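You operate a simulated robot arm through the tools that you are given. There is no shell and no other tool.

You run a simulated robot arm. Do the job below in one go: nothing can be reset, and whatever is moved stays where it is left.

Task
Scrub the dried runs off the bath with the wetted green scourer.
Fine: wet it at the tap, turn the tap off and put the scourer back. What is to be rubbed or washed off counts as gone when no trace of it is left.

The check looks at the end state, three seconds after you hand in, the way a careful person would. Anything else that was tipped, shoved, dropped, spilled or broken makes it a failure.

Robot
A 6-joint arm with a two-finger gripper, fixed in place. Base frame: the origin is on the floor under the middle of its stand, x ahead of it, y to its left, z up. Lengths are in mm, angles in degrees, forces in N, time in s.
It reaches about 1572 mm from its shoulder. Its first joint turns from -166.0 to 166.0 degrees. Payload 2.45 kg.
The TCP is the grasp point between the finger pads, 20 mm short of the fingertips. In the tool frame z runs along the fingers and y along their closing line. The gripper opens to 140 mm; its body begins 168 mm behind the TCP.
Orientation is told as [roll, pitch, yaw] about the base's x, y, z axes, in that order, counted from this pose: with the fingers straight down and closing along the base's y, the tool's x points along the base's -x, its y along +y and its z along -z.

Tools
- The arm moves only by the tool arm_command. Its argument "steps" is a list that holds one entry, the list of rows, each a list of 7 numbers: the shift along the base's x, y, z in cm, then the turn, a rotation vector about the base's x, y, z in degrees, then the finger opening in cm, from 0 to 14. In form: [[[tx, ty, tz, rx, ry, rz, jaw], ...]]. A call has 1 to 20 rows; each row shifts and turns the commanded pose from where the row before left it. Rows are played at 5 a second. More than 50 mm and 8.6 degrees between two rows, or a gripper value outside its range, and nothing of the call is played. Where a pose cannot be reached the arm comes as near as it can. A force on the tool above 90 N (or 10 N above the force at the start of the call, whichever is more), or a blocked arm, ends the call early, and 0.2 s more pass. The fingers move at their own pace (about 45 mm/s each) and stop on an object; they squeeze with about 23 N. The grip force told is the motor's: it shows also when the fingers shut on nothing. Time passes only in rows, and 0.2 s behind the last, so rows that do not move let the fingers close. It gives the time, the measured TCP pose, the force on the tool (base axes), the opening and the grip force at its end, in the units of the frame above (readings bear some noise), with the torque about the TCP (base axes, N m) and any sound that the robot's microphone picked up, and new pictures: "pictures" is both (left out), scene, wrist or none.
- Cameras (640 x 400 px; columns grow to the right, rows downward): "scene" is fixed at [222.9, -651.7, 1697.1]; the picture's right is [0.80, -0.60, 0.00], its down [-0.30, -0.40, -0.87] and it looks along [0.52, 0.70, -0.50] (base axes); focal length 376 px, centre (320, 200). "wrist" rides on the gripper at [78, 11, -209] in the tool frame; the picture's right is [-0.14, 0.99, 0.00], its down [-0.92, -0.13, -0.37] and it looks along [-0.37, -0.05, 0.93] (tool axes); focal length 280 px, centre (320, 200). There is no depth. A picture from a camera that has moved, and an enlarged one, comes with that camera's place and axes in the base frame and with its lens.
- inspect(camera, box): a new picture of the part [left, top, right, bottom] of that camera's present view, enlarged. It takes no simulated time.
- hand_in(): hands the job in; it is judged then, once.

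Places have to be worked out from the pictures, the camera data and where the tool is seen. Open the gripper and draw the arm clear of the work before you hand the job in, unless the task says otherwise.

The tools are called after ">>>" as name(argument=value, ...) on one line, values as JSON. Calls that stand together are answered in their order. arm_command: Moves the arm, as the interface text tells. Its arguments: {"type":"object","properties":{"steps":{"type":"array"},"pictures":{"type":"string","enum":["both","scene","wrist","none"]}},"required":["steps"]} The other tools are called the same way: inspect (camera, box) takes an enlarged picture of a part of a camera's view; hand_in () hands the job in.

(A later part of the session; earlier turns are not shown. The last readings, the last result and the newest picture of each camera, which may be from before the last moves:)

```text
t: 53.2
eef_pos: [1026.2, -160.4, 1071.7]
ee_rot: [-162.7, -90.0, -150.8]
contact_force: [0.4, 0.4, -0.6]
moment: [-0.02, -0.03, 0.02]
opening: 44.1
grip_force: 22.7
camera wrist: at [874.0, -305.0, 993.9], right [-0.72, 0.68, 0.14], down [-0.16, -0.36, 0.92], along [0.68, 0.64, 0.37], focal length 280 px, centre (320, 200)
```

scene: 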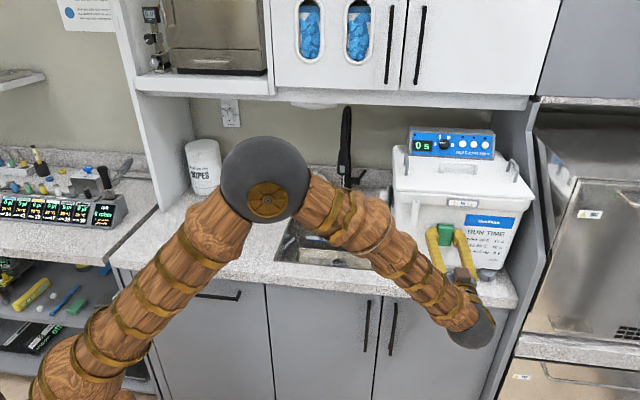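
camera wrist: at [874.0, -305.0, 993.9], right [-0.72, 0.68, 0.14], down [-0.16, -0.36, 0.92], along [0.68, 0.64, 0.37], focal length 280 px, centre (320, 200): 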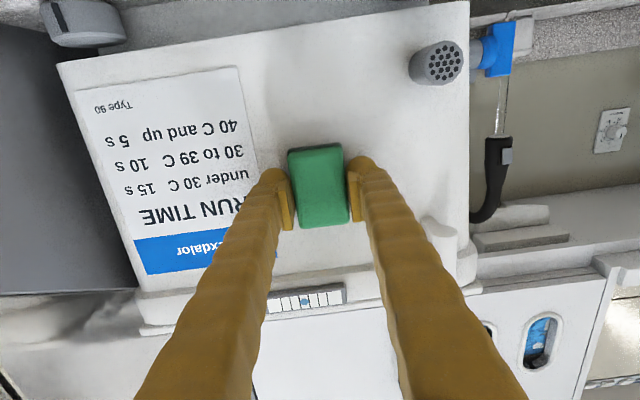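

>>> inspect(camera="wrist", box=[260, 110, 380, 250])

>>> inspect(camera="scene", box=[410, 190, 510, 290])

>>> arm_command(steps=[[[0.141, 0.141, 0, 0, 0, 0, 3], [0, 0, 0, 0, 0, 0, 3]]], pictures="none")

>>> arm_command(steps=[[[0.141, 0.141, 0, 0, 0, 0, 3], [0, 0, 0, 0, 0, 0, 3]]], pictures="none")

>>> arm_command(steps=[[[0.141, 0.141, 0, 0, 0, 0, 3], [0, 0, 0, 0, 0, 0, 3]]], pictures="none")

```text
2.86 times, centred on (320, 180) of wrist
camera zoom: at [874.0, -305.0, 993.9], right [-0.72, 0.68, 0.14], down [-0.16, -0.36, 0.92], along [0.68, 0.64, 0.37], focal length 801 px, centre (320, 257)
```

zoom: 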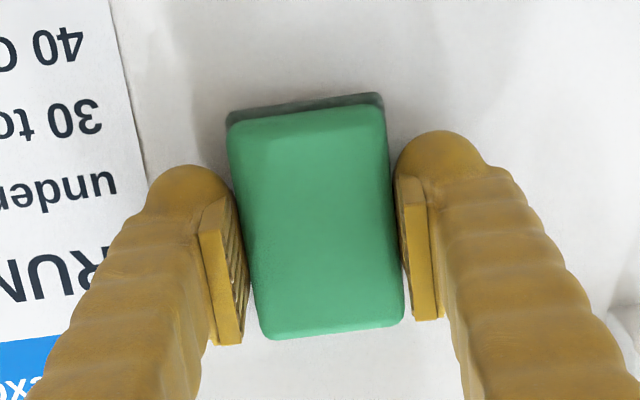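

```text
4.00 times, centred on (460, 240) of scene
camera zoom: at [222.9, -651.7, 1697.1], right [0.8, -0.6, 0.0], down [-0.3, -0.4, -0.87], along [0.52, 0.7, -0.5], focal length 1504 px, centre (-240, 40)
```

zoom: 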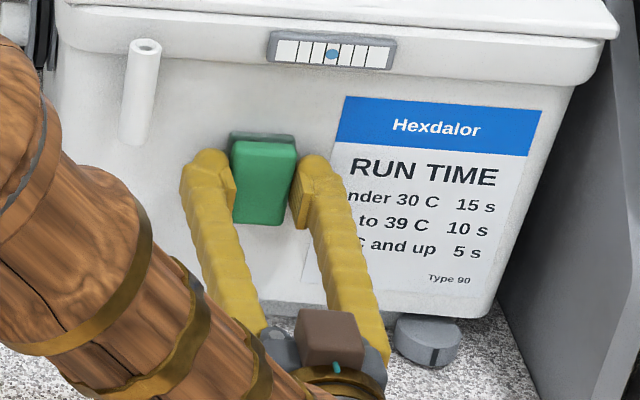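

```text
t: 53.8
eef_pos: [1027.4, -160.1, 1073.2]
ee_rot: [-164.9, -89.8, -148.7]
contact_force: [-5.6, -3.5, 0.5]
moment: [0.02, -0.07, -0.11]
opening: 44.0
grip_force: 22.1
```

```text
t: 54.4
eef_pos: [1028.3, -159.4, 1072.1]
ee_rot: [-167.0, -89.9, -146.6]
contact_force: [-28.4, -20.5, 1.8]
moment: [0.08, -0.06, 0.09]
opening: 44.0
grip_force: 23.2
```

```text
t: 55.0
eef_pos: [1031.2, -158.3, 1071.9]
ee_rot: [-169.0, -90.0, -144.7]
contact_force: [-27.8, -20.1, -0.4]
moment: [-0.03, 0.0, 0.13]
opening: 43.9
grip_force: 23.0
```

Contact was made near d≈614, and the force levelled at about 34 N, so I'm pressing harder than needed. I ease back slightly and check that nothing shifted.

>>> arm_command(steps=[[[-0.12, -0.12, 0, 0, 0, 0, 3], [0, 0, 0, 0, 0, 0, 3]]], pictures="both")

>>> inspect(camera="wrist", box=[260, 110, 380, 250])

>>> inspect(camera="scene", box=[410, 190, 510, 290])

```text
t: 55.6
eef_pos: [1029.8, -158.6, 1071.8]
ee_rot: [-161.9, -89.9, -151.7]
contact_force: [-3.0, -7.1, -1.7]
moment: [0.0, 0.04, -0.1]
opening: 44.3
grip_force: 23.2
camera wrist: at [878.2, -302.5, 993.6], right [-0.72, 0.68, 0.14], down [-0.16, -0.36, 0.92], along [0.68, 0.64, 0.37], focal length 280 px, centre (320, 200)
```

scene: 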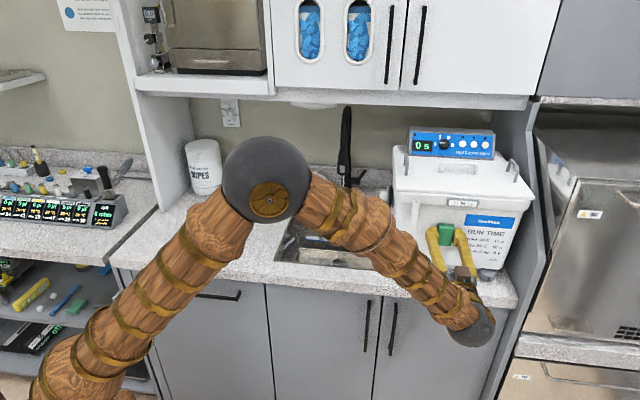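
wrist: 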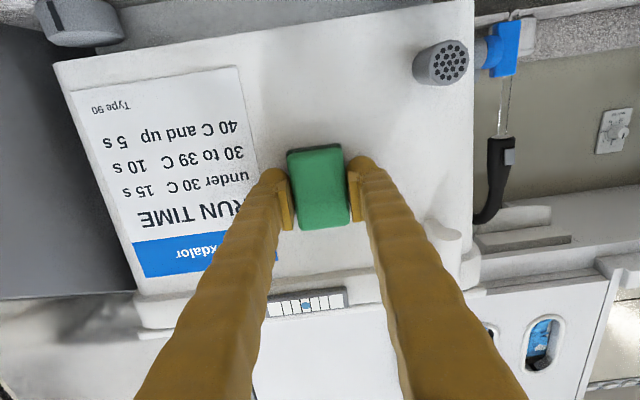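

```text
2.86 times, centred on (320, 180) of wrist
camera zoom: at [878.2, -302.5, 993.6], right [-0.72, 0.68, 0.14], down [-0.16, -0.36, 0.92], along [0.68, 0.64, 0.37], focal length 801 px, centre (320, 257)
```

zoom: 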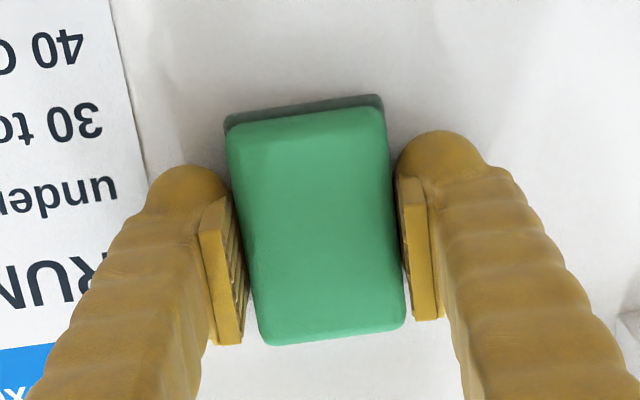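

```text
4.00 times, centred on (460, 240) of scene
camera zoom: at [222.9, -651.7, 1697.1], right [0.8, -0.6, 0.0], down [-0.3, -0.4, -0.87], along [0.52, 0.7, -0.5], focal length 1504 px, centre (-240, 40)
```

zoom: 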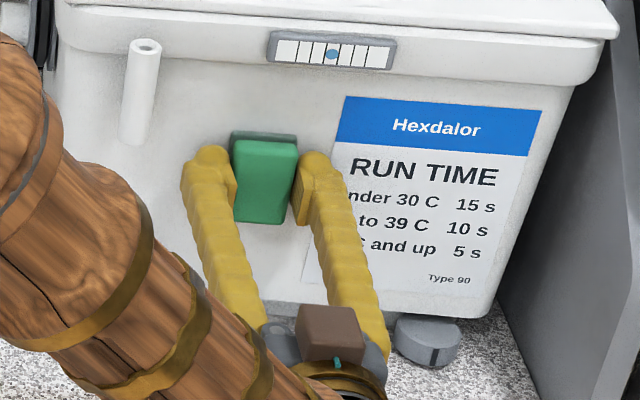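

The bath hasn't moved (the label is in the same place), and pressure is now about 7 N. I start rubbing with small sideways strokes while monitoring force.

>>> arm_command(steps=[[[0.6, -0.5, 0, 0, 0, 0, 3], [0.5, -0.5, 0, 0, 0, 0, 3], [0, 0, 0, 0, 0, 0, 3]]], pictures="none")

>>> arm_command(steps=[[[0.5, -0.5, 0, 0, 0, 0, 3], [0.5, -0.5, 0, 0, 0, 0, 3], [0, 0, 0, 0, 0, 0, 3]]], pictures="none")

>>> arm_command(steps=[[[-0.5, 0.5, 0, 0, 0, 0, 3], [-0.5, 0.5, 0, 0, 0, 0, 3], [-0.5, 0.5, 0, 0, 0, 0, 3], [-0.5, 0.5, 0, 0, 0, 0, 3], [0, 0, 0, 0, 0, 0, 3]]], pictures="none")

```text
t: 56.4
eef_pos: [1040.7, -168.8, 1072.6]
ee_rot: [-171.4, -89.9, -142.1]
contact_force: [-17.9, -5.7, -4.3]
moment: [-0.06, 0.05, 0.1]
opening: 43.9
grip_force: 22.8
```

```text
t: 57.2
eef_pos: [1049.9, -179.0, 1074.4]
ee_rot: [-148.9, -89.8, -164.8]
contact_force: [-2.2, -2.4, 2.5]
moment: [-0.03, -0.09, 0.0]
opening: 44.2
grip_force: 23.4
```

```text
t: 58.4
eef_pos: [1030.0, -160.4, 1072.9]
ee_rot: [-159.8, -90.0, -153.8]
contact_force: [0.4, -0.9, -0.4]
moment: [0.0, -0.03, -0.02]
opening: 44.1
grip_force: 22.6
```

>>> arm_command(steps=[[[0.09, 0.09, 0, 0, 0, 0, 3], [0, 0, 0, 0, 0, 0, 3]]], pictures="none")

>>> arm_command(steps=[[[-0.5, 0.5, 0, 0, 0, 0, 3], [-0.5, 0.5, 0, 0, 0, 0, 3], [0, 0, 0, 0, 0, 0, 3]]], pictures="none")

>>> arm_command(steps=[[[-0.5, 0.5, 0, 0, 0, 0, 3], [-0.5, 0.5, 0, 0, 0, 0, 3], [0, 0, 0, 0, 0, 0, 3]]], pictures="both")

>>> inspect(camera="scene", box=[410, 190, 510, 290])

```text
t: 59.0
eef_pos: [1031.6, -157.9, 1072.5]
ee_rot: [-167.7, -90.0, -145.8]
contact_force: [-6.4, -6.3, -0.3]
moment: [0.01, 0.02, -0.06]
opening: 43.9
grip_force: 22.8
```

```text
t: 59.8
eef_pos: [1020.1, -148.6, 1072.9]
ee_rot: [-162.3, -89.9, -151.2]
contact_force: [-2.8, -7.4, 0.4]
moment: [0.06, -0.07, -0.07]
opening: 44.1
grip_force: 22.5
```

```text
t: 60.6
eef_pos: [1011.4, -137.7, 1072.7]
ee_rot: [-168.0, -89.9, -145.5]
contact_force: [-3.9, -9.9, -0.9]
moment: [-0.01, 0.03, -0.08]
opening: 43.9
grip_force: 22.7
camera wrist: at [858.2, -281.5, 994.1], right [-0.72, 0.68, 0.14], down [-0.16, -0.36, 0.92], along [0.68, 0.64, 0.37], focal length 280 px, centre (320, 200)
```

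scene: 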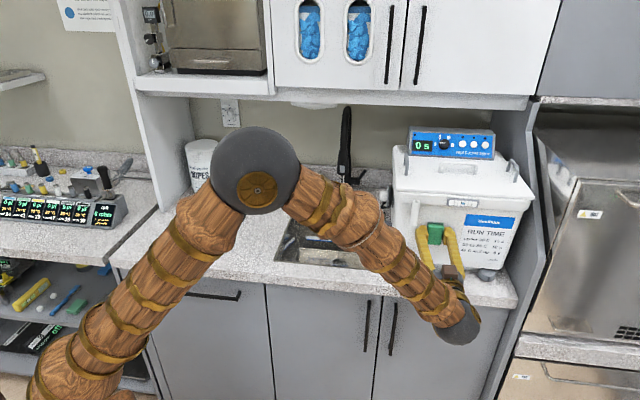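
wrist: 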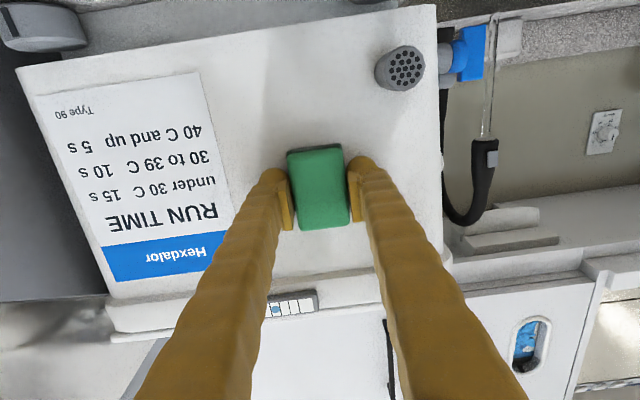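

```text
4.00 times, centred on (460, 240) of scene
camera zoom: at [222.9, -651.7, 1697.1], right [0.8, -0.6, 0.0], down [-0.3, -0.4, -0.87], along [0.52, 0.7, -0.5], focal length 1504 px, centre (-240, 40)
```

zoom: 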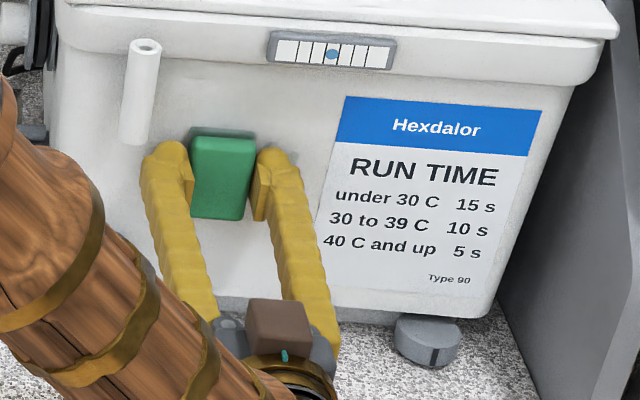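

Pressure is steady at about 9 N, and the area already rubbed looks clean. I keep sweeping across the stain, including strokes slightly higher and lower.

>>> arm_command(steps=[[[1.0, -0.97, 0, 0, 0, 0, 3], [1.0, -0.97, 0, 0, 0, 0, 3], [1.0, -0.97, 0, 0, 0, 0, 3], [1.0, -0.97, 0, 0, 0, 0, 3], [0, 0, 0, 0, 0, 0, 3]]], pictures="none")

>>> arm_command(steps=[[[0, 0, 0.6, 0, 0, 0, 3], [0, 0, 0.6, 0, 0, 0, 3], [-0.99, 0.98, 0, 0, 0, 0, 3], [-0.99, 0.98, 0, 0, 0, 0, 3], [-0.99, 0.98, 0, 0, 0, 0, 3], [-0.99, 0.98, 0, 0, 0, 0, 3], [0, 0, 0, 0, 0, 0, 3]]], pictures="none")

>>> arm_command(steps=[[[0, 0, -0.8, 0, 0, 0, 3], [0, 0, -0.8, 0, 0, 0, 3], [0, 0, -0.8, 0, 0, 0, 3], [0, 0, 0, 0, 0, 0, 3]]], pictures="none")

```text
t: 61.8
eef_pos: [1052.2, -177.3, 1074.4]
ee_rot: [-154.3, -89.9, -159.4]
contact_force: [-22.4, -8.7, -2.5]
moment: [-0.08, 0.01, 0.3]
opening: 44.1
grip_force: 22.6
```

```text
t: 63.4
eef_pos: [1012.4, -136.7, 1083.3]
ee_rot: [-161.7, -89.8, -152.0]
contact_force: [-9.9, -27.9, 3.7]
moment: [0.0, -0.1, -0.55]
opening: 44.5
grip_force: 23.4
```

```text
t: 64.4
eef_pos: [1011.5, -135.8, 1059.1]
ee_rot: [-178.9, -89.9, -134.8]
contact_force: [-1.9, -0.7, -0.2]
moment: [0.02, -0.02, 0.0]
opening: 43.8
grip_force: 23.3
```

The force drops at lower z, so the front face leans in towards the bottom by about 5° and mostly the scourer's upper edge is rubbing. I back off, tilt the tool 4.5° upward to match, re-centre, and press again.

>>> arm_command(steps=[[[-0.35, -0.35, 0, 0, 0, 0, 3], [0.95, -0.95, 0.5, 3.24, -3.13, 0, 3], [0.95, -0.95, 0.5, 0, 0, 0, 3], [0, 0, 0, 0, 0, 0, 3]]], pictures="both")

>>> inspect(camera="wrist", box=[260, 110, 380, 250])

>>> inspect(camera="scene", box=[410, 190, 510, 290])

```text
t: 65.4
eef_pos: [1027.7, -160.6, 1069.2]
ee_rot: [-179.3, -85.4, -134.4]
contact_force: [0.0, -0.7, 1.0]
moment: [0.03, 0.02, 0.05]
opening: 44.2
grip_force: 23.2
camera wrist: at [879.8, -299.8, 975.5], right [-0.73, 0.67, 0.14], down [-0.21, -0.41, 0.89], along [0.65, 0.62, 0.44], focal length 280 px, centre (320, 200)
```

scene: 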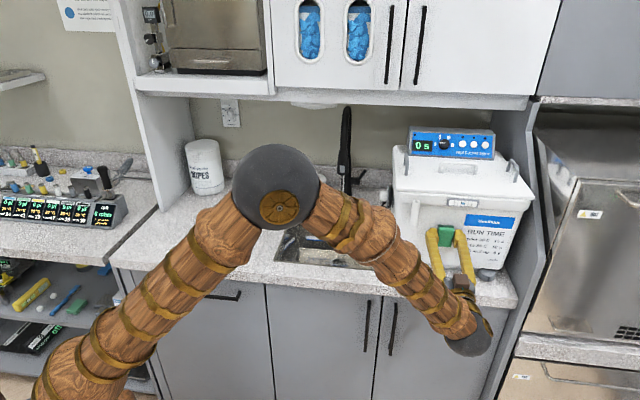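
wrist: 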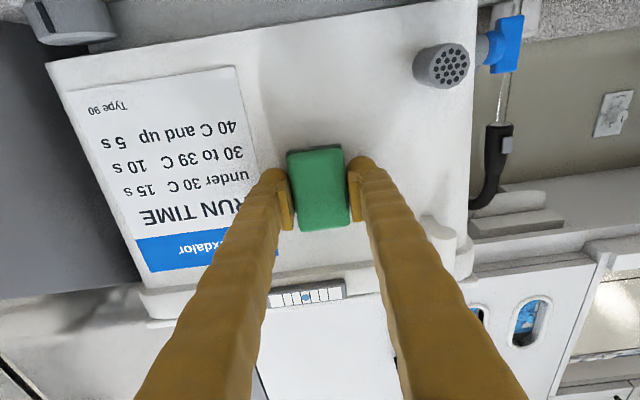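

```text
2.86 times, centred on (320, 180) of wrist
camera zoom: at [879.8, -299.8, 975.5], right [-0.73, 0.67, 0.14], down [-0.21, -0.41, 0.89], along [0.65, 0.62, 0.44], focal length 801 px, centre (320, 257)
```

zoom: 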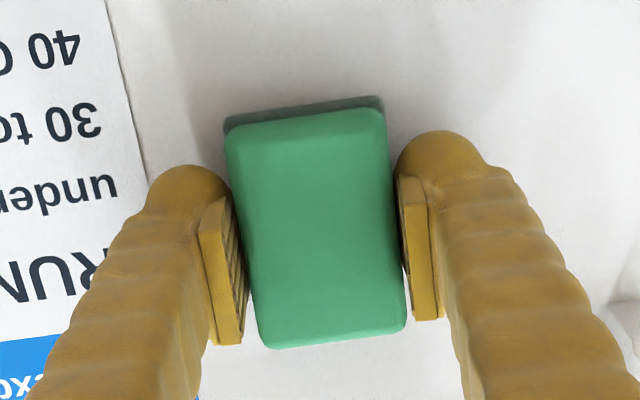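

```text
4.00 times, centred on (460, 240) of scene
camera zoom: at [222.9, -651.7, 1697.1], right [0.8, -0.6, 0.0], down [-0.3, -0.4, -0.87], along [0.52, 0.7, -0.5], focal length 1504 px, centre (-240, 40)
```

zoom: 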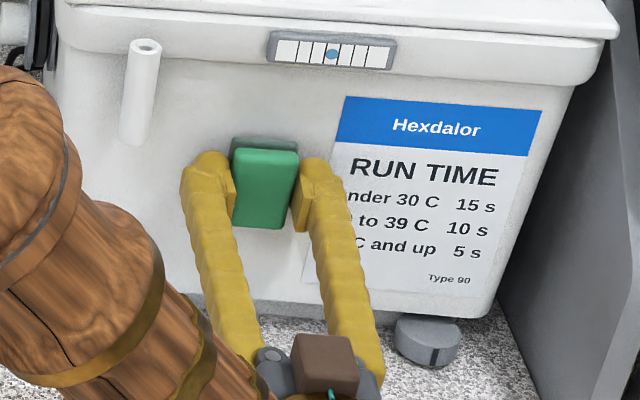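

>>> arm_command(steps=[[[0.15, 0.15, 0, 0, 0, 0, 3], [0, 0, 0, 0, 0, 0, 3]]], pictures="none")

>>> arm_command(steps=[[[0.12, 0.12, 0, 0, 0, 0, 3], [0, 0, 0, 0, 0, 0, 3]]], pictures="none")

```text
t: 66.0
eef_pos: [1029.8, -158.5, 1069.6]
ee_rot: [-179.2, -85.4, -134.5]
contact_force: [-0.1, 0.3, 0.0]
moment: [-0.01, 0.01, -0.03]
opening: 44.0
grip_force: 23.1
```

```text
t: 66.6
eef_pos: [1030.0, -157.9, 1069.5]
ee_rot: [-179.2, -85.3, -134.3]
contact_force: [0.1, 0.3, -0.1]
moment: [-0.03, 0.06, 0.0]
opening: 44.4
grip_force: 22.6
```

>>> arm_command(steps=[[[0.12, 0.12, 0, 0, 0, 0, 3], [0, 0, 0, 0, 0, 0, 3]]], pictures="none")

>>> arm_command(steps=[[[0.1, 0.1, 0, 0, 0, 0, 3], [0, 0, 0, 0, 0, 0, 3]]], pictures="none")

```text
t: 67.2
eef_pos: [1031.4, -156.8, 1070.4]
ee_rot: [-179.4, -85.4, -134.3]
contact_force: [-18.6, -18.1, -2.5]
moment: [-0.3, 0.39, -0.14]
opening: 44.2
grip_force: 22.6
```

```text
t: 67.8
eef_pos: [1032.0, -157.2, 1069.7]
ee_rot: [-179.4, -85.5, -134.3]
contact_force: [-39.3, -33.3, -2.0]
moment: [-0.51, 0.57, -0.86]
opening: 44.1
grip_force: 23.3
```

Pressure rose to about 50 N, which is more than I want. I ease back 0.6 mm, then stroke across and back while checking force.

>>> arm_command(steps=[[[-0.05, -0.05, 0, -1.1, 1.1, -0.7, 3], [0, 0, 0, 0, 0, 0, 3]]], pictures="none")

>>> arm_command(steps=[[[0.5, -0.5, 0, 0, 0, 0, 3], [0.5, -0.5, 0, 0, 0, 0, 3], [0, 0, 0, 0, 0, 0, 3]]], pictures="none")

>>> arm_command(steps=[[[0.5, -0.5, 0, 0, 0, 0, 3], [0.5, -0.5, 0, 0, 0, 0, 3], [0, 0, 0, 0, 0, 0, 3]]], pictures="none")

```text
t: 68.4
eef_pos: [1031.0, -156.8, 1071.3]
ee_rot: [-178.9, -86.9, -135.4]
contact_force: [-3.4, -18.8, 5.2]
moment: [-0.28, -0.12, -0.55]
opening: 44.3
grip_force: 23.3
```

```text
t: 69.2
eef_pos: [1041.2, -166.0, 1070.2]
ee_rot: [-179.8, -87.0, -134.6]
contact_force: [-41.6, -6.0, -3.7]
moment: [-0.09, 0.6, -0.28]
opening: 43.5
grip_force: 23.0
```

```text
t: 70.0
eef_pos: [1051.4, -176.1, 1072.7]
ee_rot: [-179.1, -86.9, -135.2]
contact_force: [-14.9, -4.2, -1.9]
moment: [-0.03, 0.25, -0.09]
opening: 43.8
grip_force: 23.2
```

Let me back away and look at how the stain is coming off.

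>>> arm_command(steps=[[[-2.5, -2.5, 0, 0, 0, 0, 3], [-3, -3, 1.5, 0, 0, 0, 3], [-3, -3, 2.5, 0, 0, 0, 3], [-1, -1, 2.5, 0, 0, 0, 3], [0, 0, 0, 0, 0, 0, 3]]], pictures="both")

>>> inspect(camera="wrist", box=[260, 20, 420, 160])

>>> inspect(camera="scene", box=[400, 190, 500, 280])

```text
t: 71.2
eef_pos: [956.5, -270.3, 1134.9]
ee_rot: [-179.2, -86.9, -135.0]
contact_force: [-1.2, -1.0, 0.1]
moment: [-0.02, 0.01, 0.0]
opening: 43.8
grip_force: 22.9
camera wrist: at [806.2, -409.7, 1045.3], right [-0.71, 0.69, 0.14], down [-0.2, -0.39, 0.9], along [0.67, 0.62, 0.41], focal length 280 px, centre (320, 200)
```

scene: 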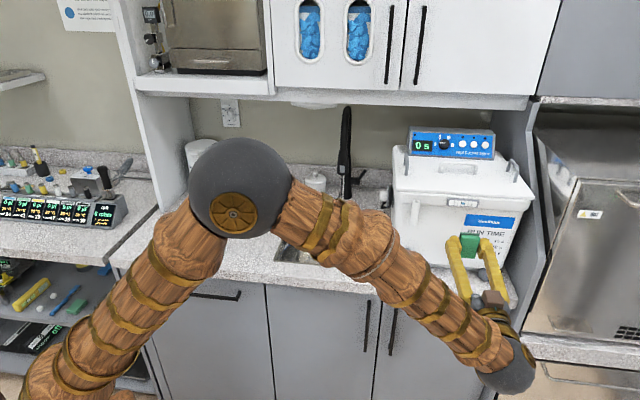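
wrist: 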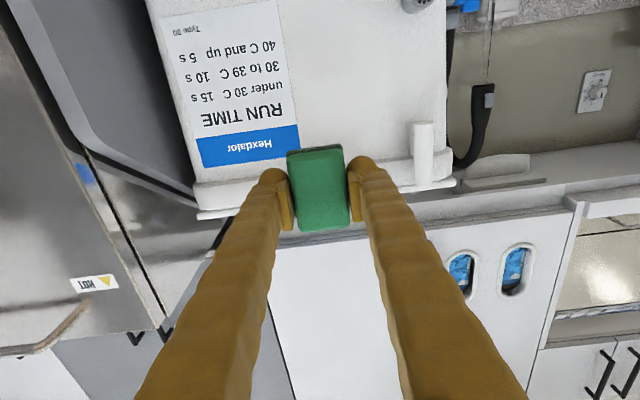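

```text
2.86 times, centred on (340, 90) of wrist
camera zoom: at [806.2, -409.7, 1045.3], right [-0.71, 0.69, 0.14], down [-0.2, -0.39, 0.9], along [0.67, 0.62, 0.41], focal length 801 px, centre (263, 514)
```

zoom: 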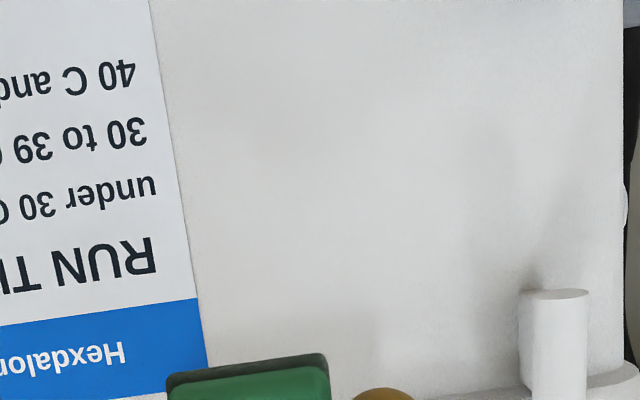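

```text
4.44 times, centred on (450, 235) of scene
camera zoom: at [222.9, -651.7, 1697.1], right [0.8, -0.6, 0.0], down [-0.3, -0.4, -0.87], along [0.52, 0.7, -0.5], focal length 1672 px, centre (-258, 44)
```

zoom: 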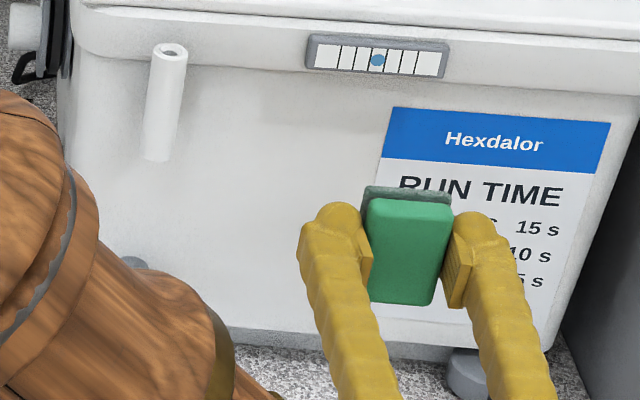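

The stain looks gone. I enlarge further to check for faint traces, and look over the rest of the bath too.

>>> inspect(camera="wrist", box=[300, 50, 360, 110])

>>> inspect(camera="wrist", box=[340, 60, 420, 130])

>>> inspect(camera="wrist", box=[140, 0, 460, 220])

>>> inspect(camera="scene", box=[385, 120, 545, 290])

```text
6.67 times, centred on (330, 80) of wrist
camera zoom: at [806.2, -409.7, 1045.3], right [-0.71, 0.69, 0.14], down [-0.2, -0.39, 0.9], along [0.67, 0.62, 0.41], focal length 1869 px, centre (253, 1000)
```

zoom: 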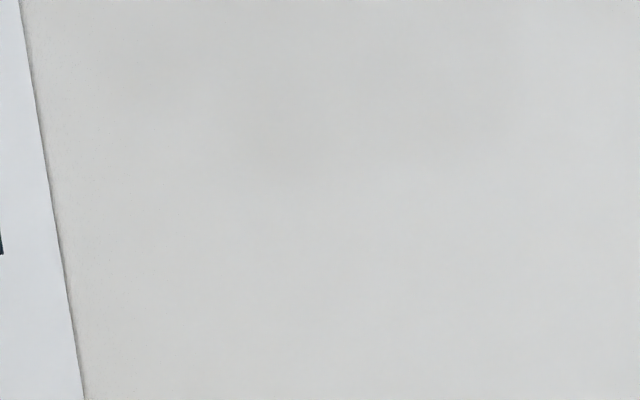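

```text
5.71 times, centred on (380, 95) of wrist
camera zoom: at [806.2, -409.7, 1045.3], right [-0.71, 0.69, 0.14], down [-0.2, -0.39, 0.9], along [0.67, 0.62, 0.41], focal length 1602 px, centre (-23, 800)
```

zoom: 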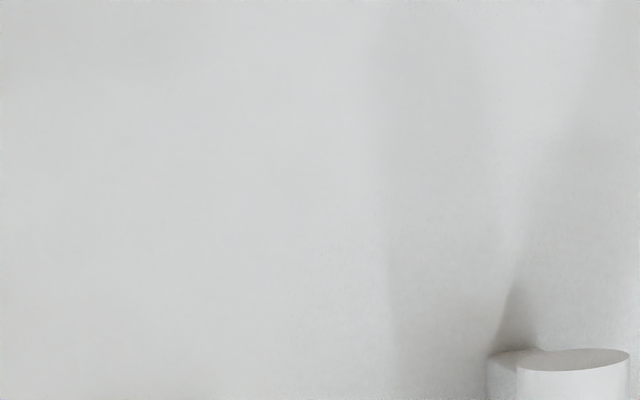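

```text
1.82 times, centred on (300, 110) of wrist
camera zoom: at [806.2, -409.7, 1045.3], right [-0.71, 0.69, 0.14], down [-0.2, -0.39, 0.9], along [0.67, 0.62, 0.41], focal length 510 px, centre (356, 364)
```

zoom: 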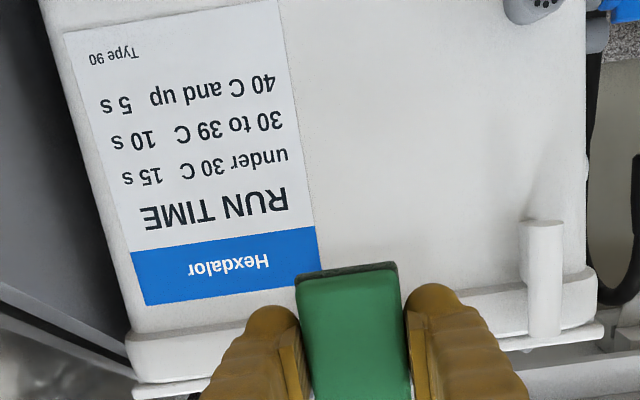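

```text
2.35 times, centred on (465, 205) of scene
camera zoom: at [222.9, -651.7, 1697.1], right [0.8, -0.6, 0.0], down [-0.3, -0.4, -0.87], along [0.52, 0.7, -0.5], focal length 885 px, centre (-21, 188)
```

zoom: 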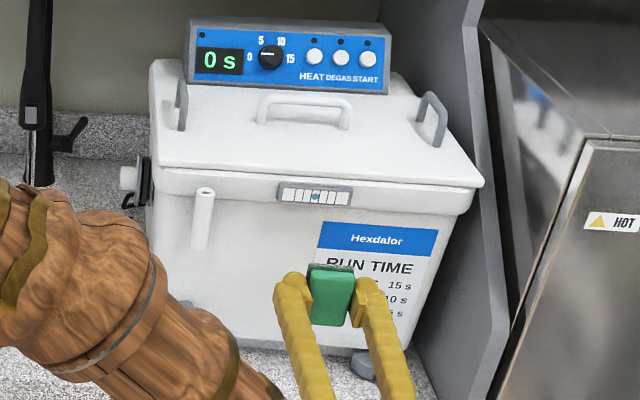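

>>> inspect(camera="wrist", box=[308, 58, 348, 88])

>>> inspect(camera="wrist", box=[300, 20, 400, 80])

```text
13.33 times, centred on (328, 73) of wrist
camera zoom: at [806.2, -409.7, 1045.3], right [-0.71, 0.69, 0.14], down [-0.2, -0.39, 0.9], along [0.67, 0.62, 0.41], focal length 3738 px, centre (213, 1893)
```

zoom: 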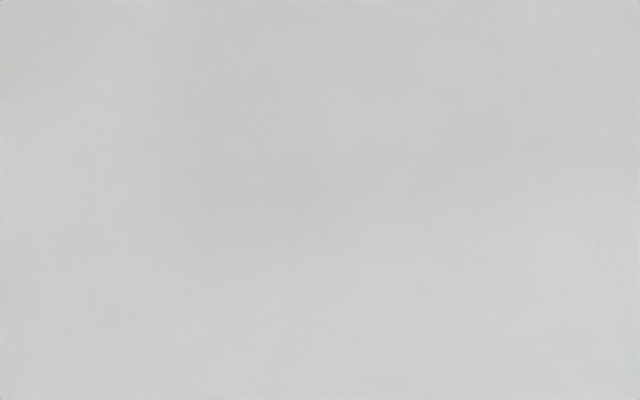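

```text
6.40 times, centred on (350, 50) of wrist
camera zoom: at [806.2, -409.7, 1045.3], right [-0.71, 0.69, 0.14], down [-0.2, -0.39, 0.9], along [0.67, 0.62, 0.41], focal length 1794 px, centre (128, 1160)
```

zoom: 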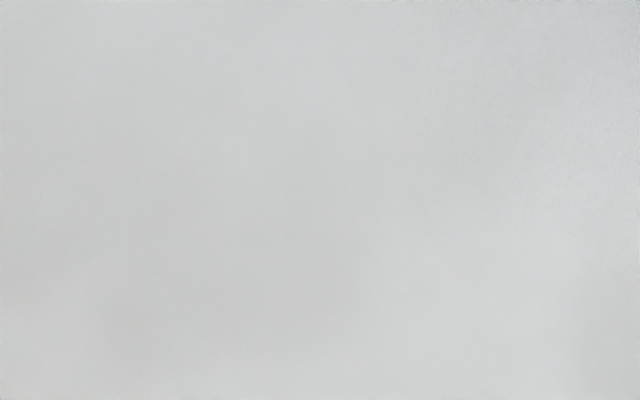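

No trace is left even at high magnification. Now I carry the scourer back: first left along the counter at a safe distance, then untilting as I go above its old spot.

>>> arm_command(steps=[[[-3.3, 2.85, 0, 0, 0, 0, 3], [-3.1, 3.09, 0, 0, 0, 0, 3], [-3.1, 3.09, 0, 0, 0, 0, 3], [-3.1, 3.09, 0, 0, 0, 0, 3], [-3.1, 3.09, 0, 0, 0, 0, 3], [-3.1, 3.09, 0, 0, 0, 0, 3], [-3.1, 3.09, 0, 0, 0, 0, 3], [-3.1, 3.09, 0, 0, 0, 0, 3]]], pictures="none")

>>> arm_command(steps=[[[-0.54, 3.18, -0.5, -5.97, 5.97, 0, 3], [-0.54, 3.18, -0.5, -5.97, 5.97, 0, 3], [-0.54, 3.18, -0.5, -5.97, 5.97, 0, 3], [-0.54, 3.18, -0.5, -5.97, 5.97, 0, 3], [-0.54, 3.18, -0.5, -5.97, 5.97, 0, 3], [-0.54, 3.18, -0.5, -5.97, 5.97, 0, 3], [-0.54, 3.18, -0.5, -5.97, 5.97, 0, 3], [-0.54, 3.18, -0.5, -5.97, 5.97, 0, 3], [-0.54, 3.18, -0.5, -5.97, 5.97, 0, 3], [-0.54, 3.18, -0.5, -5.97, 5.97, 0, 3], [-0.54, 3.18, -0.5, -5.97, 5.97, 0, 3]]], pictures="both")

```text
t: 73.0
eef_pos: [704.0, -25.9, 1135.5]
ee_rot: [-179.3, -87.0, -134.8]
contact_force: [0.4, 0.0, -0.3]
moment: [-0.01, -0.01, 0.01]
opening: 44.1
grip_force: 23.6
```

```text
t: 75.4
eef_pos: [648.7, 321.6, 1080.9]
ee_rot: [0.8, -0.2, 45.0]
contact_force: [-0.7, -0.5, -0.1]
moment: [-0.01, -0.02, 0.02]
opening: 43.8
grip_force: 23.1
camera wrist: at [586.1, 273.0, 1290.1], right [-0.6, 0.8, 0.01], down [0.74, 0.56, 0.37], along [0.29, 0.23, -0.93], focal length 280 px, centre (320, 200)
```

scene: 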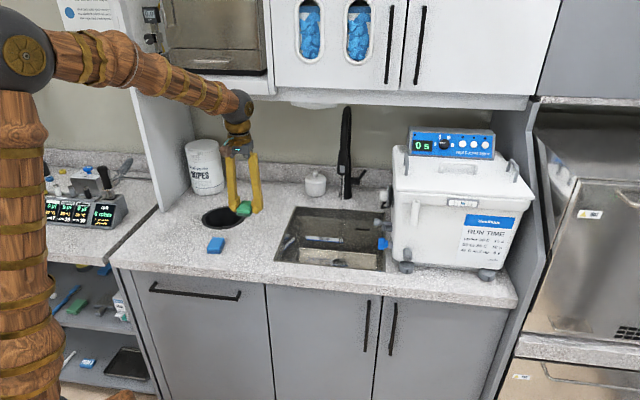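
wrist: 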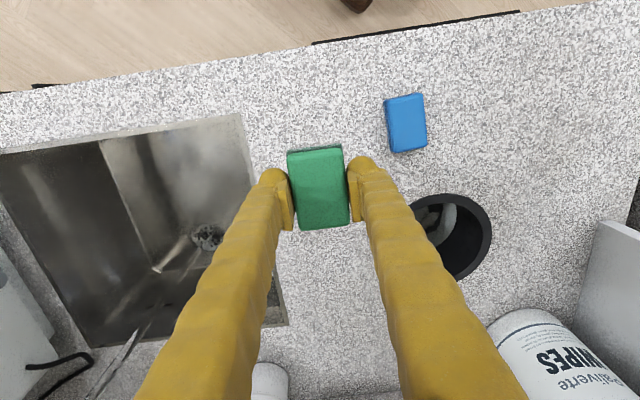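

>>> inspect(camera="scene", box=[390, 180, 530, 290])

>>> inspect(camera="wrist", box=[260, 110, 380, 250])

>>> inspect(camera="scene", box=[200, 150, 290, 260])

```text
3.64 times, centred on (460, 235) of scene
camera zoom: at [222.9, -651.7, 1697.1], right [0.8, -0.6, 0.0], down [-0.3, -0.4, -0.87], along [0.52, 0.7, -0.5], focal length 1368 px, centre (-189, 73)
```

zoom: 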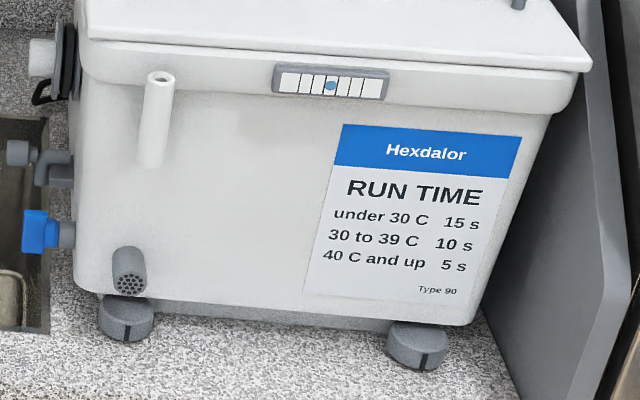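

```text
2.86 times, centred on (320, 180) of wrist
camera zoom: at [586.1, 273.0, 1290.1], right [-0.6, 0.8, 0.01], down [0.74, 0.56, 0.37], along [0.29, 0.23, -0.93], focal length 801 px, centre (320, 257)
```

zoom: 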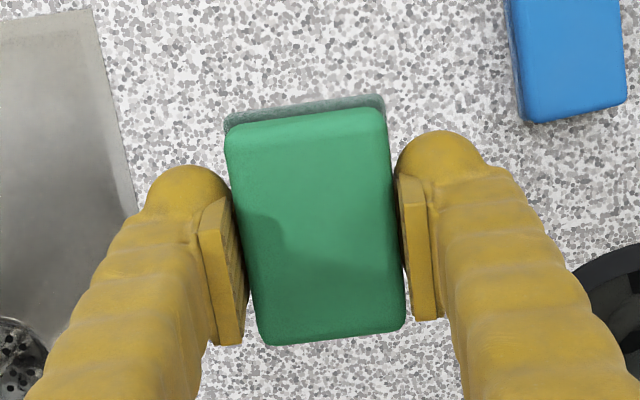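

```text
3.64 times, centred on (245, 205) of scene
camera zoom: at [222.9, -651.7, 1697.1], right [0.8, -0.6, 0.0], down [-0.3, -0.4, -0.87], along [0.52, 0.7, -0.5], focal length 1368 px, centre (593, 182)
```

zoom: 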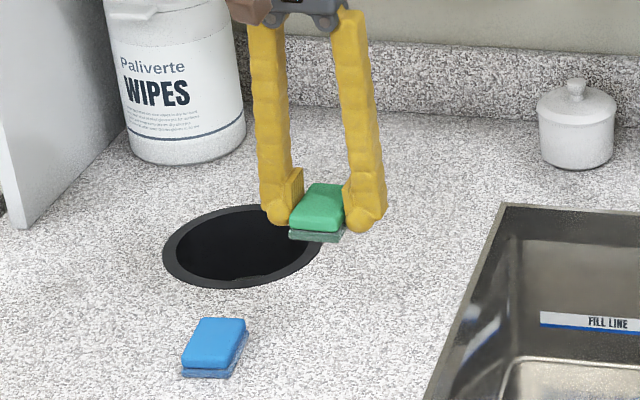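

The bath front is clean and unmoved. I line up over the scourer's old spot and lower it, then feel for the counter.

>>> arm_command(steps=[[[-2.33, -1.9, -1, 0, 0, 2.4, 3], [0, 0, -4, 0, 0, 0, 3], [0, 0, -4, 0, 0, 0, 3], [0, 0, -3.2, 0, 0, 0, 3], [0, 0, -0.8, 0, 0, 0, 3], [0, 0, 0, 0, 0, 0, 3]]], pictures="both")

>>> inspect(camera="scene", box=[200, 200, 300, 280])

```text
t: 76.8
eef_pos: [624.8, 304.5, 952.1]
ee_rot: [0.6, -0.2, 47.4]
contact_force: [0.9, 0.2, -0.1]
moment: [-0.02, -0.03, 0.0]
opening: 44.1
grip_force: 23.3
camera wrist: at [564.8, 252.4, 1160.0], right [-0.64, 0.77, 0.01], down [0.72, 0.59, 0.37], along [0.28, 0.24, -0.93], focal length 280 px, centre (320, 200)
```

scene: 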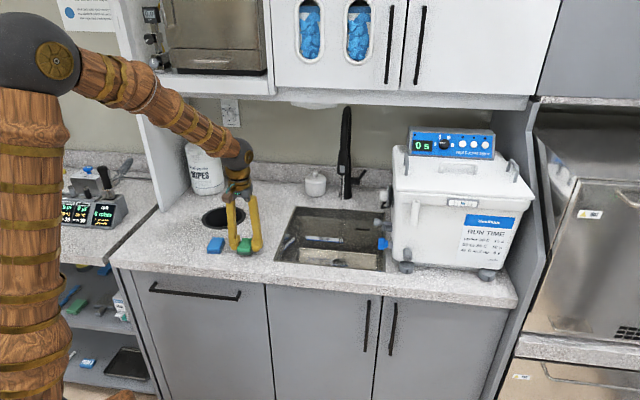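
wrist: 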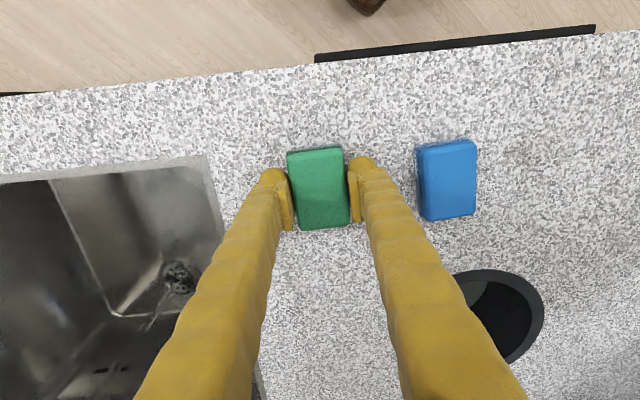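

```text
5.00 times, centred on (250, 240) of scene
camera zoom: at [222.9, -651.7, 1697.1], right [0.8, -0.6, 0.0], down [-0.3, -0.4, -0.87], along [0.52, 0.7, -0.5], focal length 1880 px, centre (670, 0)
```

zoom: 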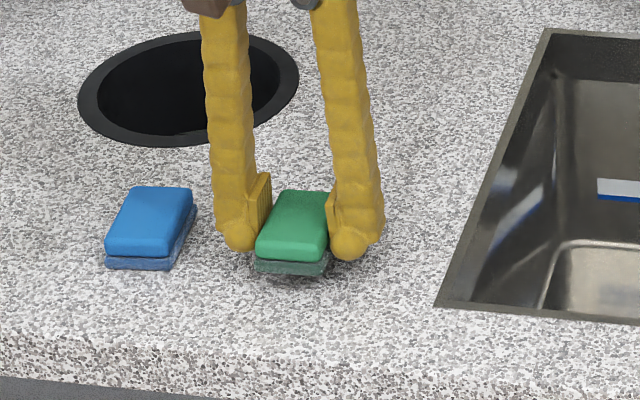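

>>> arm_command(steps=[[[0, 0, -0.5, 0, 0, 0, 3], [0, 0, -0.4, 0, 0, 0, 3], [0, 0, 0, 0, 0, 0, 3]]], pictures="none")

>>> arm_command(steps=[[[0, 0, -0.2, 0, 0, 0, 3], [0, 0, 0, 0, 0, 0, 3]]], pictures="none")

>>> arm_command(steps=[[[0, 0, -0.15, 0, 0, 0, 3], [0, 0, 0, 0, 0, 0, 3]]], pictures="none")

```text
t: 77.6
eef_pos: [623.0, 305.3, 941.9]
ee_rot: [0.7, -0.1, 47.4]
contact_force: [0.7, 0.1, -0.6]
moment: [-0.01, 0.03, -0.02]
opening: 44.1
grip_force: 22.3
```

```text
t: 78.2
eef_pos: [623.5, 303.6, 939.7]
ee_rot: [0.7, -0.2, 47.3]
contact_force: [-0.5, 0.7, 0.1]
moment: [-0.01, -0.01, 0.01]
opening: 43.9
grip_force: 23.7
```

```text
t: 78.8
eef_pos: [623.6, 304.7, 939.0]
ee_rot: [0.7, -0.2, 47.4]
contact_force: [0.7, 0.5, -0.2]
moment: [0.02, 0.04, -0.03]
opening: 44.1
grip_force: 22.9
```

>>> arm_command(steps=[[[0, 0, -0.15, 0, 0, 0, 3], [0, 0, 0, 0, 0, 0, 3]]], pictures="none")

>>> arm_command(steps=[[[0, 0, -0.12, 0, 0, 0, 3], [0, 0, 0, 0, 0, 0, 3]]], pictures="none")

```text
t: 79.4
eef_pos: [624.4, 304.8, 937.8]
ee_rot: [0.8, -0.3, 47.4]
contact_force: [0.3, -0.5, 0.3]
moment: [-0.02, -0.02, 0.01]
opening: 43.9
grip_force: 22.9
```

```text
t: 80.0
eef_pos: [625.7, 305.6, 937.2]
ee_rot: [0.7, -0.2, 47.5]
contact_force: [-1.6, 0.8, 14.4]
moment: [0.2, -0.45, 0.08]
opening: 44.3
grip_force: 22.7
```

The scourer has touched down (14 N). I open the fingers and rise straight up.

>>> arm_command(steps=[[[0, 0, 0, 0, 0, 0, 5], [0, 0, 0, 0, 0, 0, 6], [0, 0, 0, 0, 0, 0, 7], [0, 0, 0.5, 0, 0, 0, 7], [0, 0, 2, 0, 0, 0, 7], [0, 0, 4, 0, 0, 0, 7], [0, 0, 4.5, 0, 0, 0, 7], [0, 0, 4.5, 0, 0, 0, 7]]], pictures="both")

>>> inspect(camera="scene", box=[200, 200, 300, 280])

>>> inspect(camera="wrist", box=[240, 100, 440, 240])

```text
t: 81.8
eef_pos: [621.9, 308.1, 1091.7]
ee_rot: [0.8, -0.1, 47.3]
contact_force: [-0.2, 0.1, 0.8]
moment: [0.0, 0.0, -0.01]
opening: 70.2
grip_force: 0.1
camera wrist: at [561.5, 254.9, 1300.0], right [-0.64, 0.77, 0.01], down [0.72, 0.59, 0.37], along [0.28, 0.24, -0.93], focal length 280 px, centre (320, 200)
```

scene: 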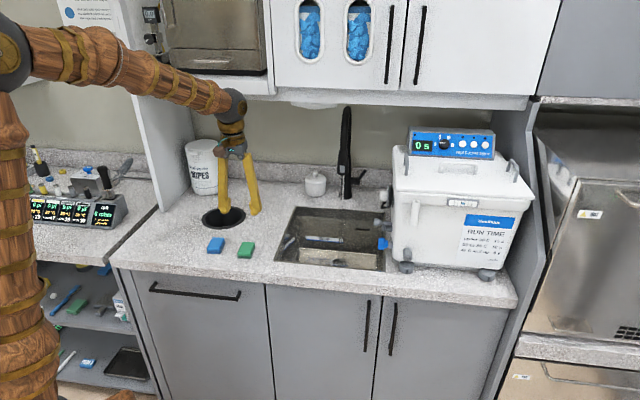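
wrist: 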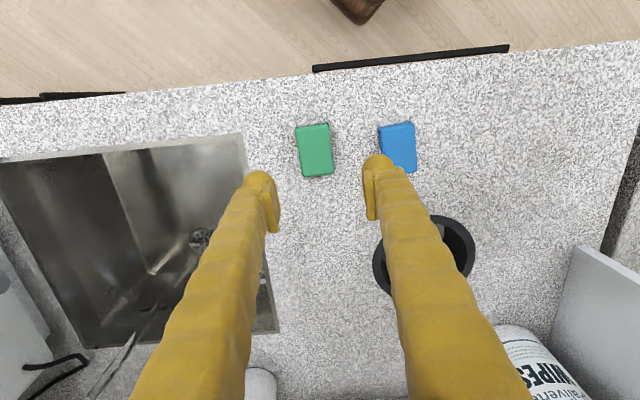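

```text
5.00 times, centred on (250, 240) of scene
camera zoom: at [222.9, -651.7, 1697.1], right [0.8, -0.6, 0.0], down [-0.3, -0.4, -0.87], along [0.52, 0.7, -0.5], focal length 1880 px, centre (670, 0)
```

zoom: 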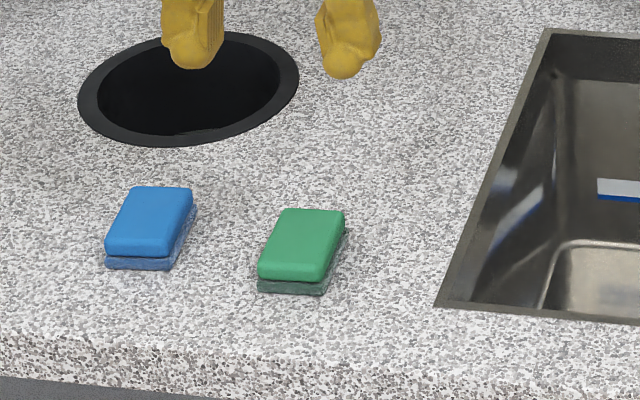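

```text
2.86 times, centred on (340, 170) of wrist
camera zoom: at [561.5, 254.9, 1300.0], right [-0.64, 0.77, 0.01], down [0.72, 0.59, 0.37], along [0.28, 0.24, -0.93], focal length 801 px, centre (263, 286)
```

zoom: 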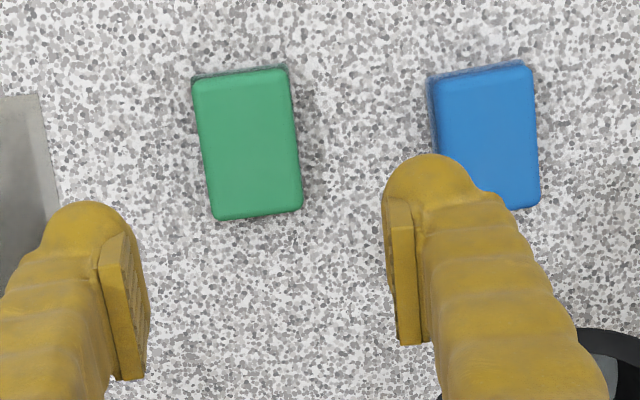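

The scourer is back exactly where it was. Now for the tap: I retrace the earlier route (rise, yaw to about 7°, tilt level) with the fingers closing, to push the lever back off.

>>> arm_command(steps=[[[2.3, -3.35, 2.5, 0, 0, -8.1, 6], [2.3, -3.35, 2.5, 0, 0, -8.1, 5], [2.3, -3.35, 2.5, 0, 0, -8.1, 4], [2.3, -3.35, 2.5, 0, 0, -8.1, 3], [2.3, -3.35, 2.5, 0, 0, -8.1, 2], [2.3, -3.35, 2.5, 0, 0, 0, 1], [1.25, 0.19, -1.0, 1.02, -8.11, 0, 1], [1.25, 0.19, -1.0, 1.02, -8.11, 0, 1], [1.25, 0.19, -1.0, 1.02, -8.11, 0, 1], [1.25, 0.19, -1.0, 1.02, -8.11, 0, 1], [1.25, 0.19, -1.0, 1.02, -8.11, 0, 1], [1.25, 0.19, -1.0, 1.02, -8.11, 0, 1], [1.25, 0.19, -1.0, 1.02, -8.11, 0, 1], [1.25, 0.19, -1.0, 1.02, -8.11, 0, 1], [1.25, 0.19, -1.0, 1.02, -8.11, 0, 1], [1.25, 0.19, -1.0, 1.02, -8.11, 0, 1], [1.25, 0.19, -1.0, 1.02, -8.11, 0, 1]]], pictures="both")

```text
t: 85.4
eef_pos: [900.0, 123.6, 1131.4]
ee_rot: [129.0, -89.7, -121.1]
contact_force: [0.4, -0.6, 0.6]
moment: [-0.02, 0.04, -0.03]
opening: 9.9
grip_force: 0.0
camera wrist: at [690.4, 105.9, 1051.4], right [-0.14, 0.98, 0.14], down [-0.35, -0.18, 0.92], along [0.93, 0.08, 0.37], focal length 280 px, centre (320, 200)
```

scene: 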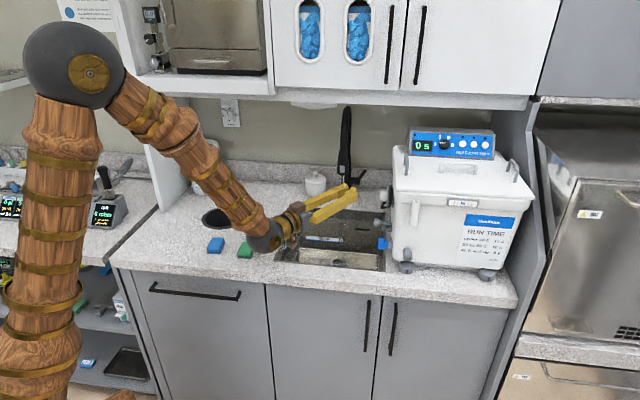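
wrist: 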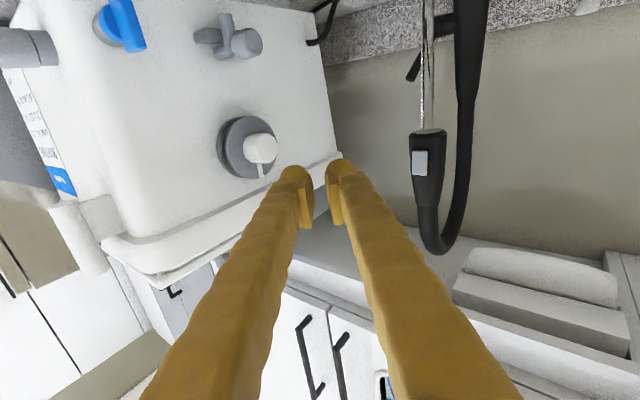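

>>> arm_command(steps=[[[1.09, -0.07, -1.72, 0, 0, 7.44, 0.5], [1.09, -0.07, -1.72, 0, 0, 7.44, 0.5], [1.09, -0.07, -1.72, 0, 0, 7.44, 0.5], [1.09, -0.07, -1.72, 0, 0, 7.44, 0.5], [1.09, -0.07, -1.72, 0, 0, 7.44, 0.5], [0, 0, 0, 0, 0, 0, 0.5]]], pictures="both")

>>> inspect(camera="wrist", box=[240, 20, 440, 220])

```text
t: 86.8
eef_pos: [953.4, 119.2, 1043.1]
ee_rot: [108.9, -89.7, -63.7]
contact_force: [-0.8, -0.3, 0.6]
moment: [0.02, -0.02, 0.01]
opening: 5.3
grip_force: 0.0
camera wrist: at [797.7, -19.9, 965.5], right [-0.7, 0.7, 0.14], down [-0.17, -0.36, 0.92], along [0.69, 0.62, 0.37], focal length 280 px, centre (320, 200)
```

scene: 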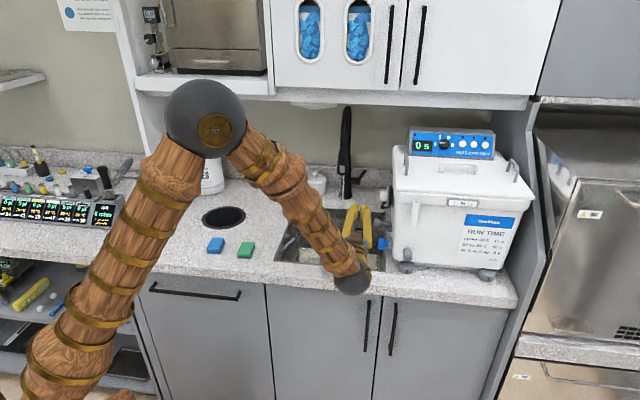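
wrist: 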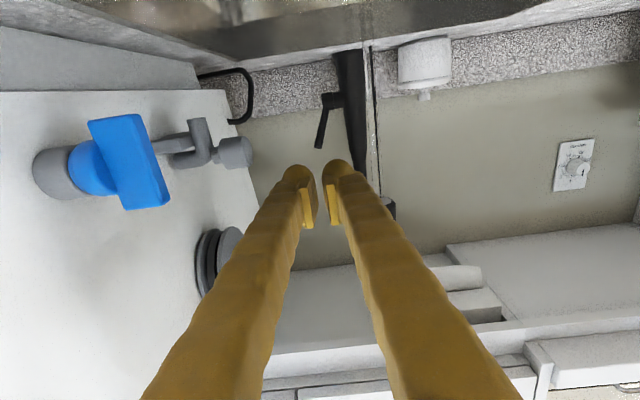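

```text
2.00 times, centred on (340, 120) of wrist
camera zoom: at [797.7, -19.9, 965.5], right [-0.7, 0.7, 0.14], down [-0.17, -0.36, 0.92], along [0.69, 0.62, 0.37], focal length 561 px, centre (280, 360)
```

zoom: 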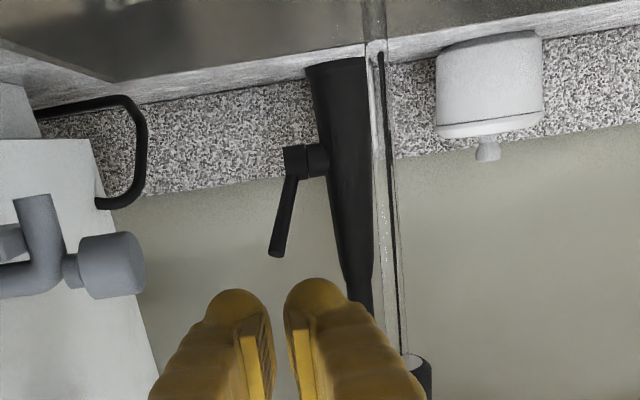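

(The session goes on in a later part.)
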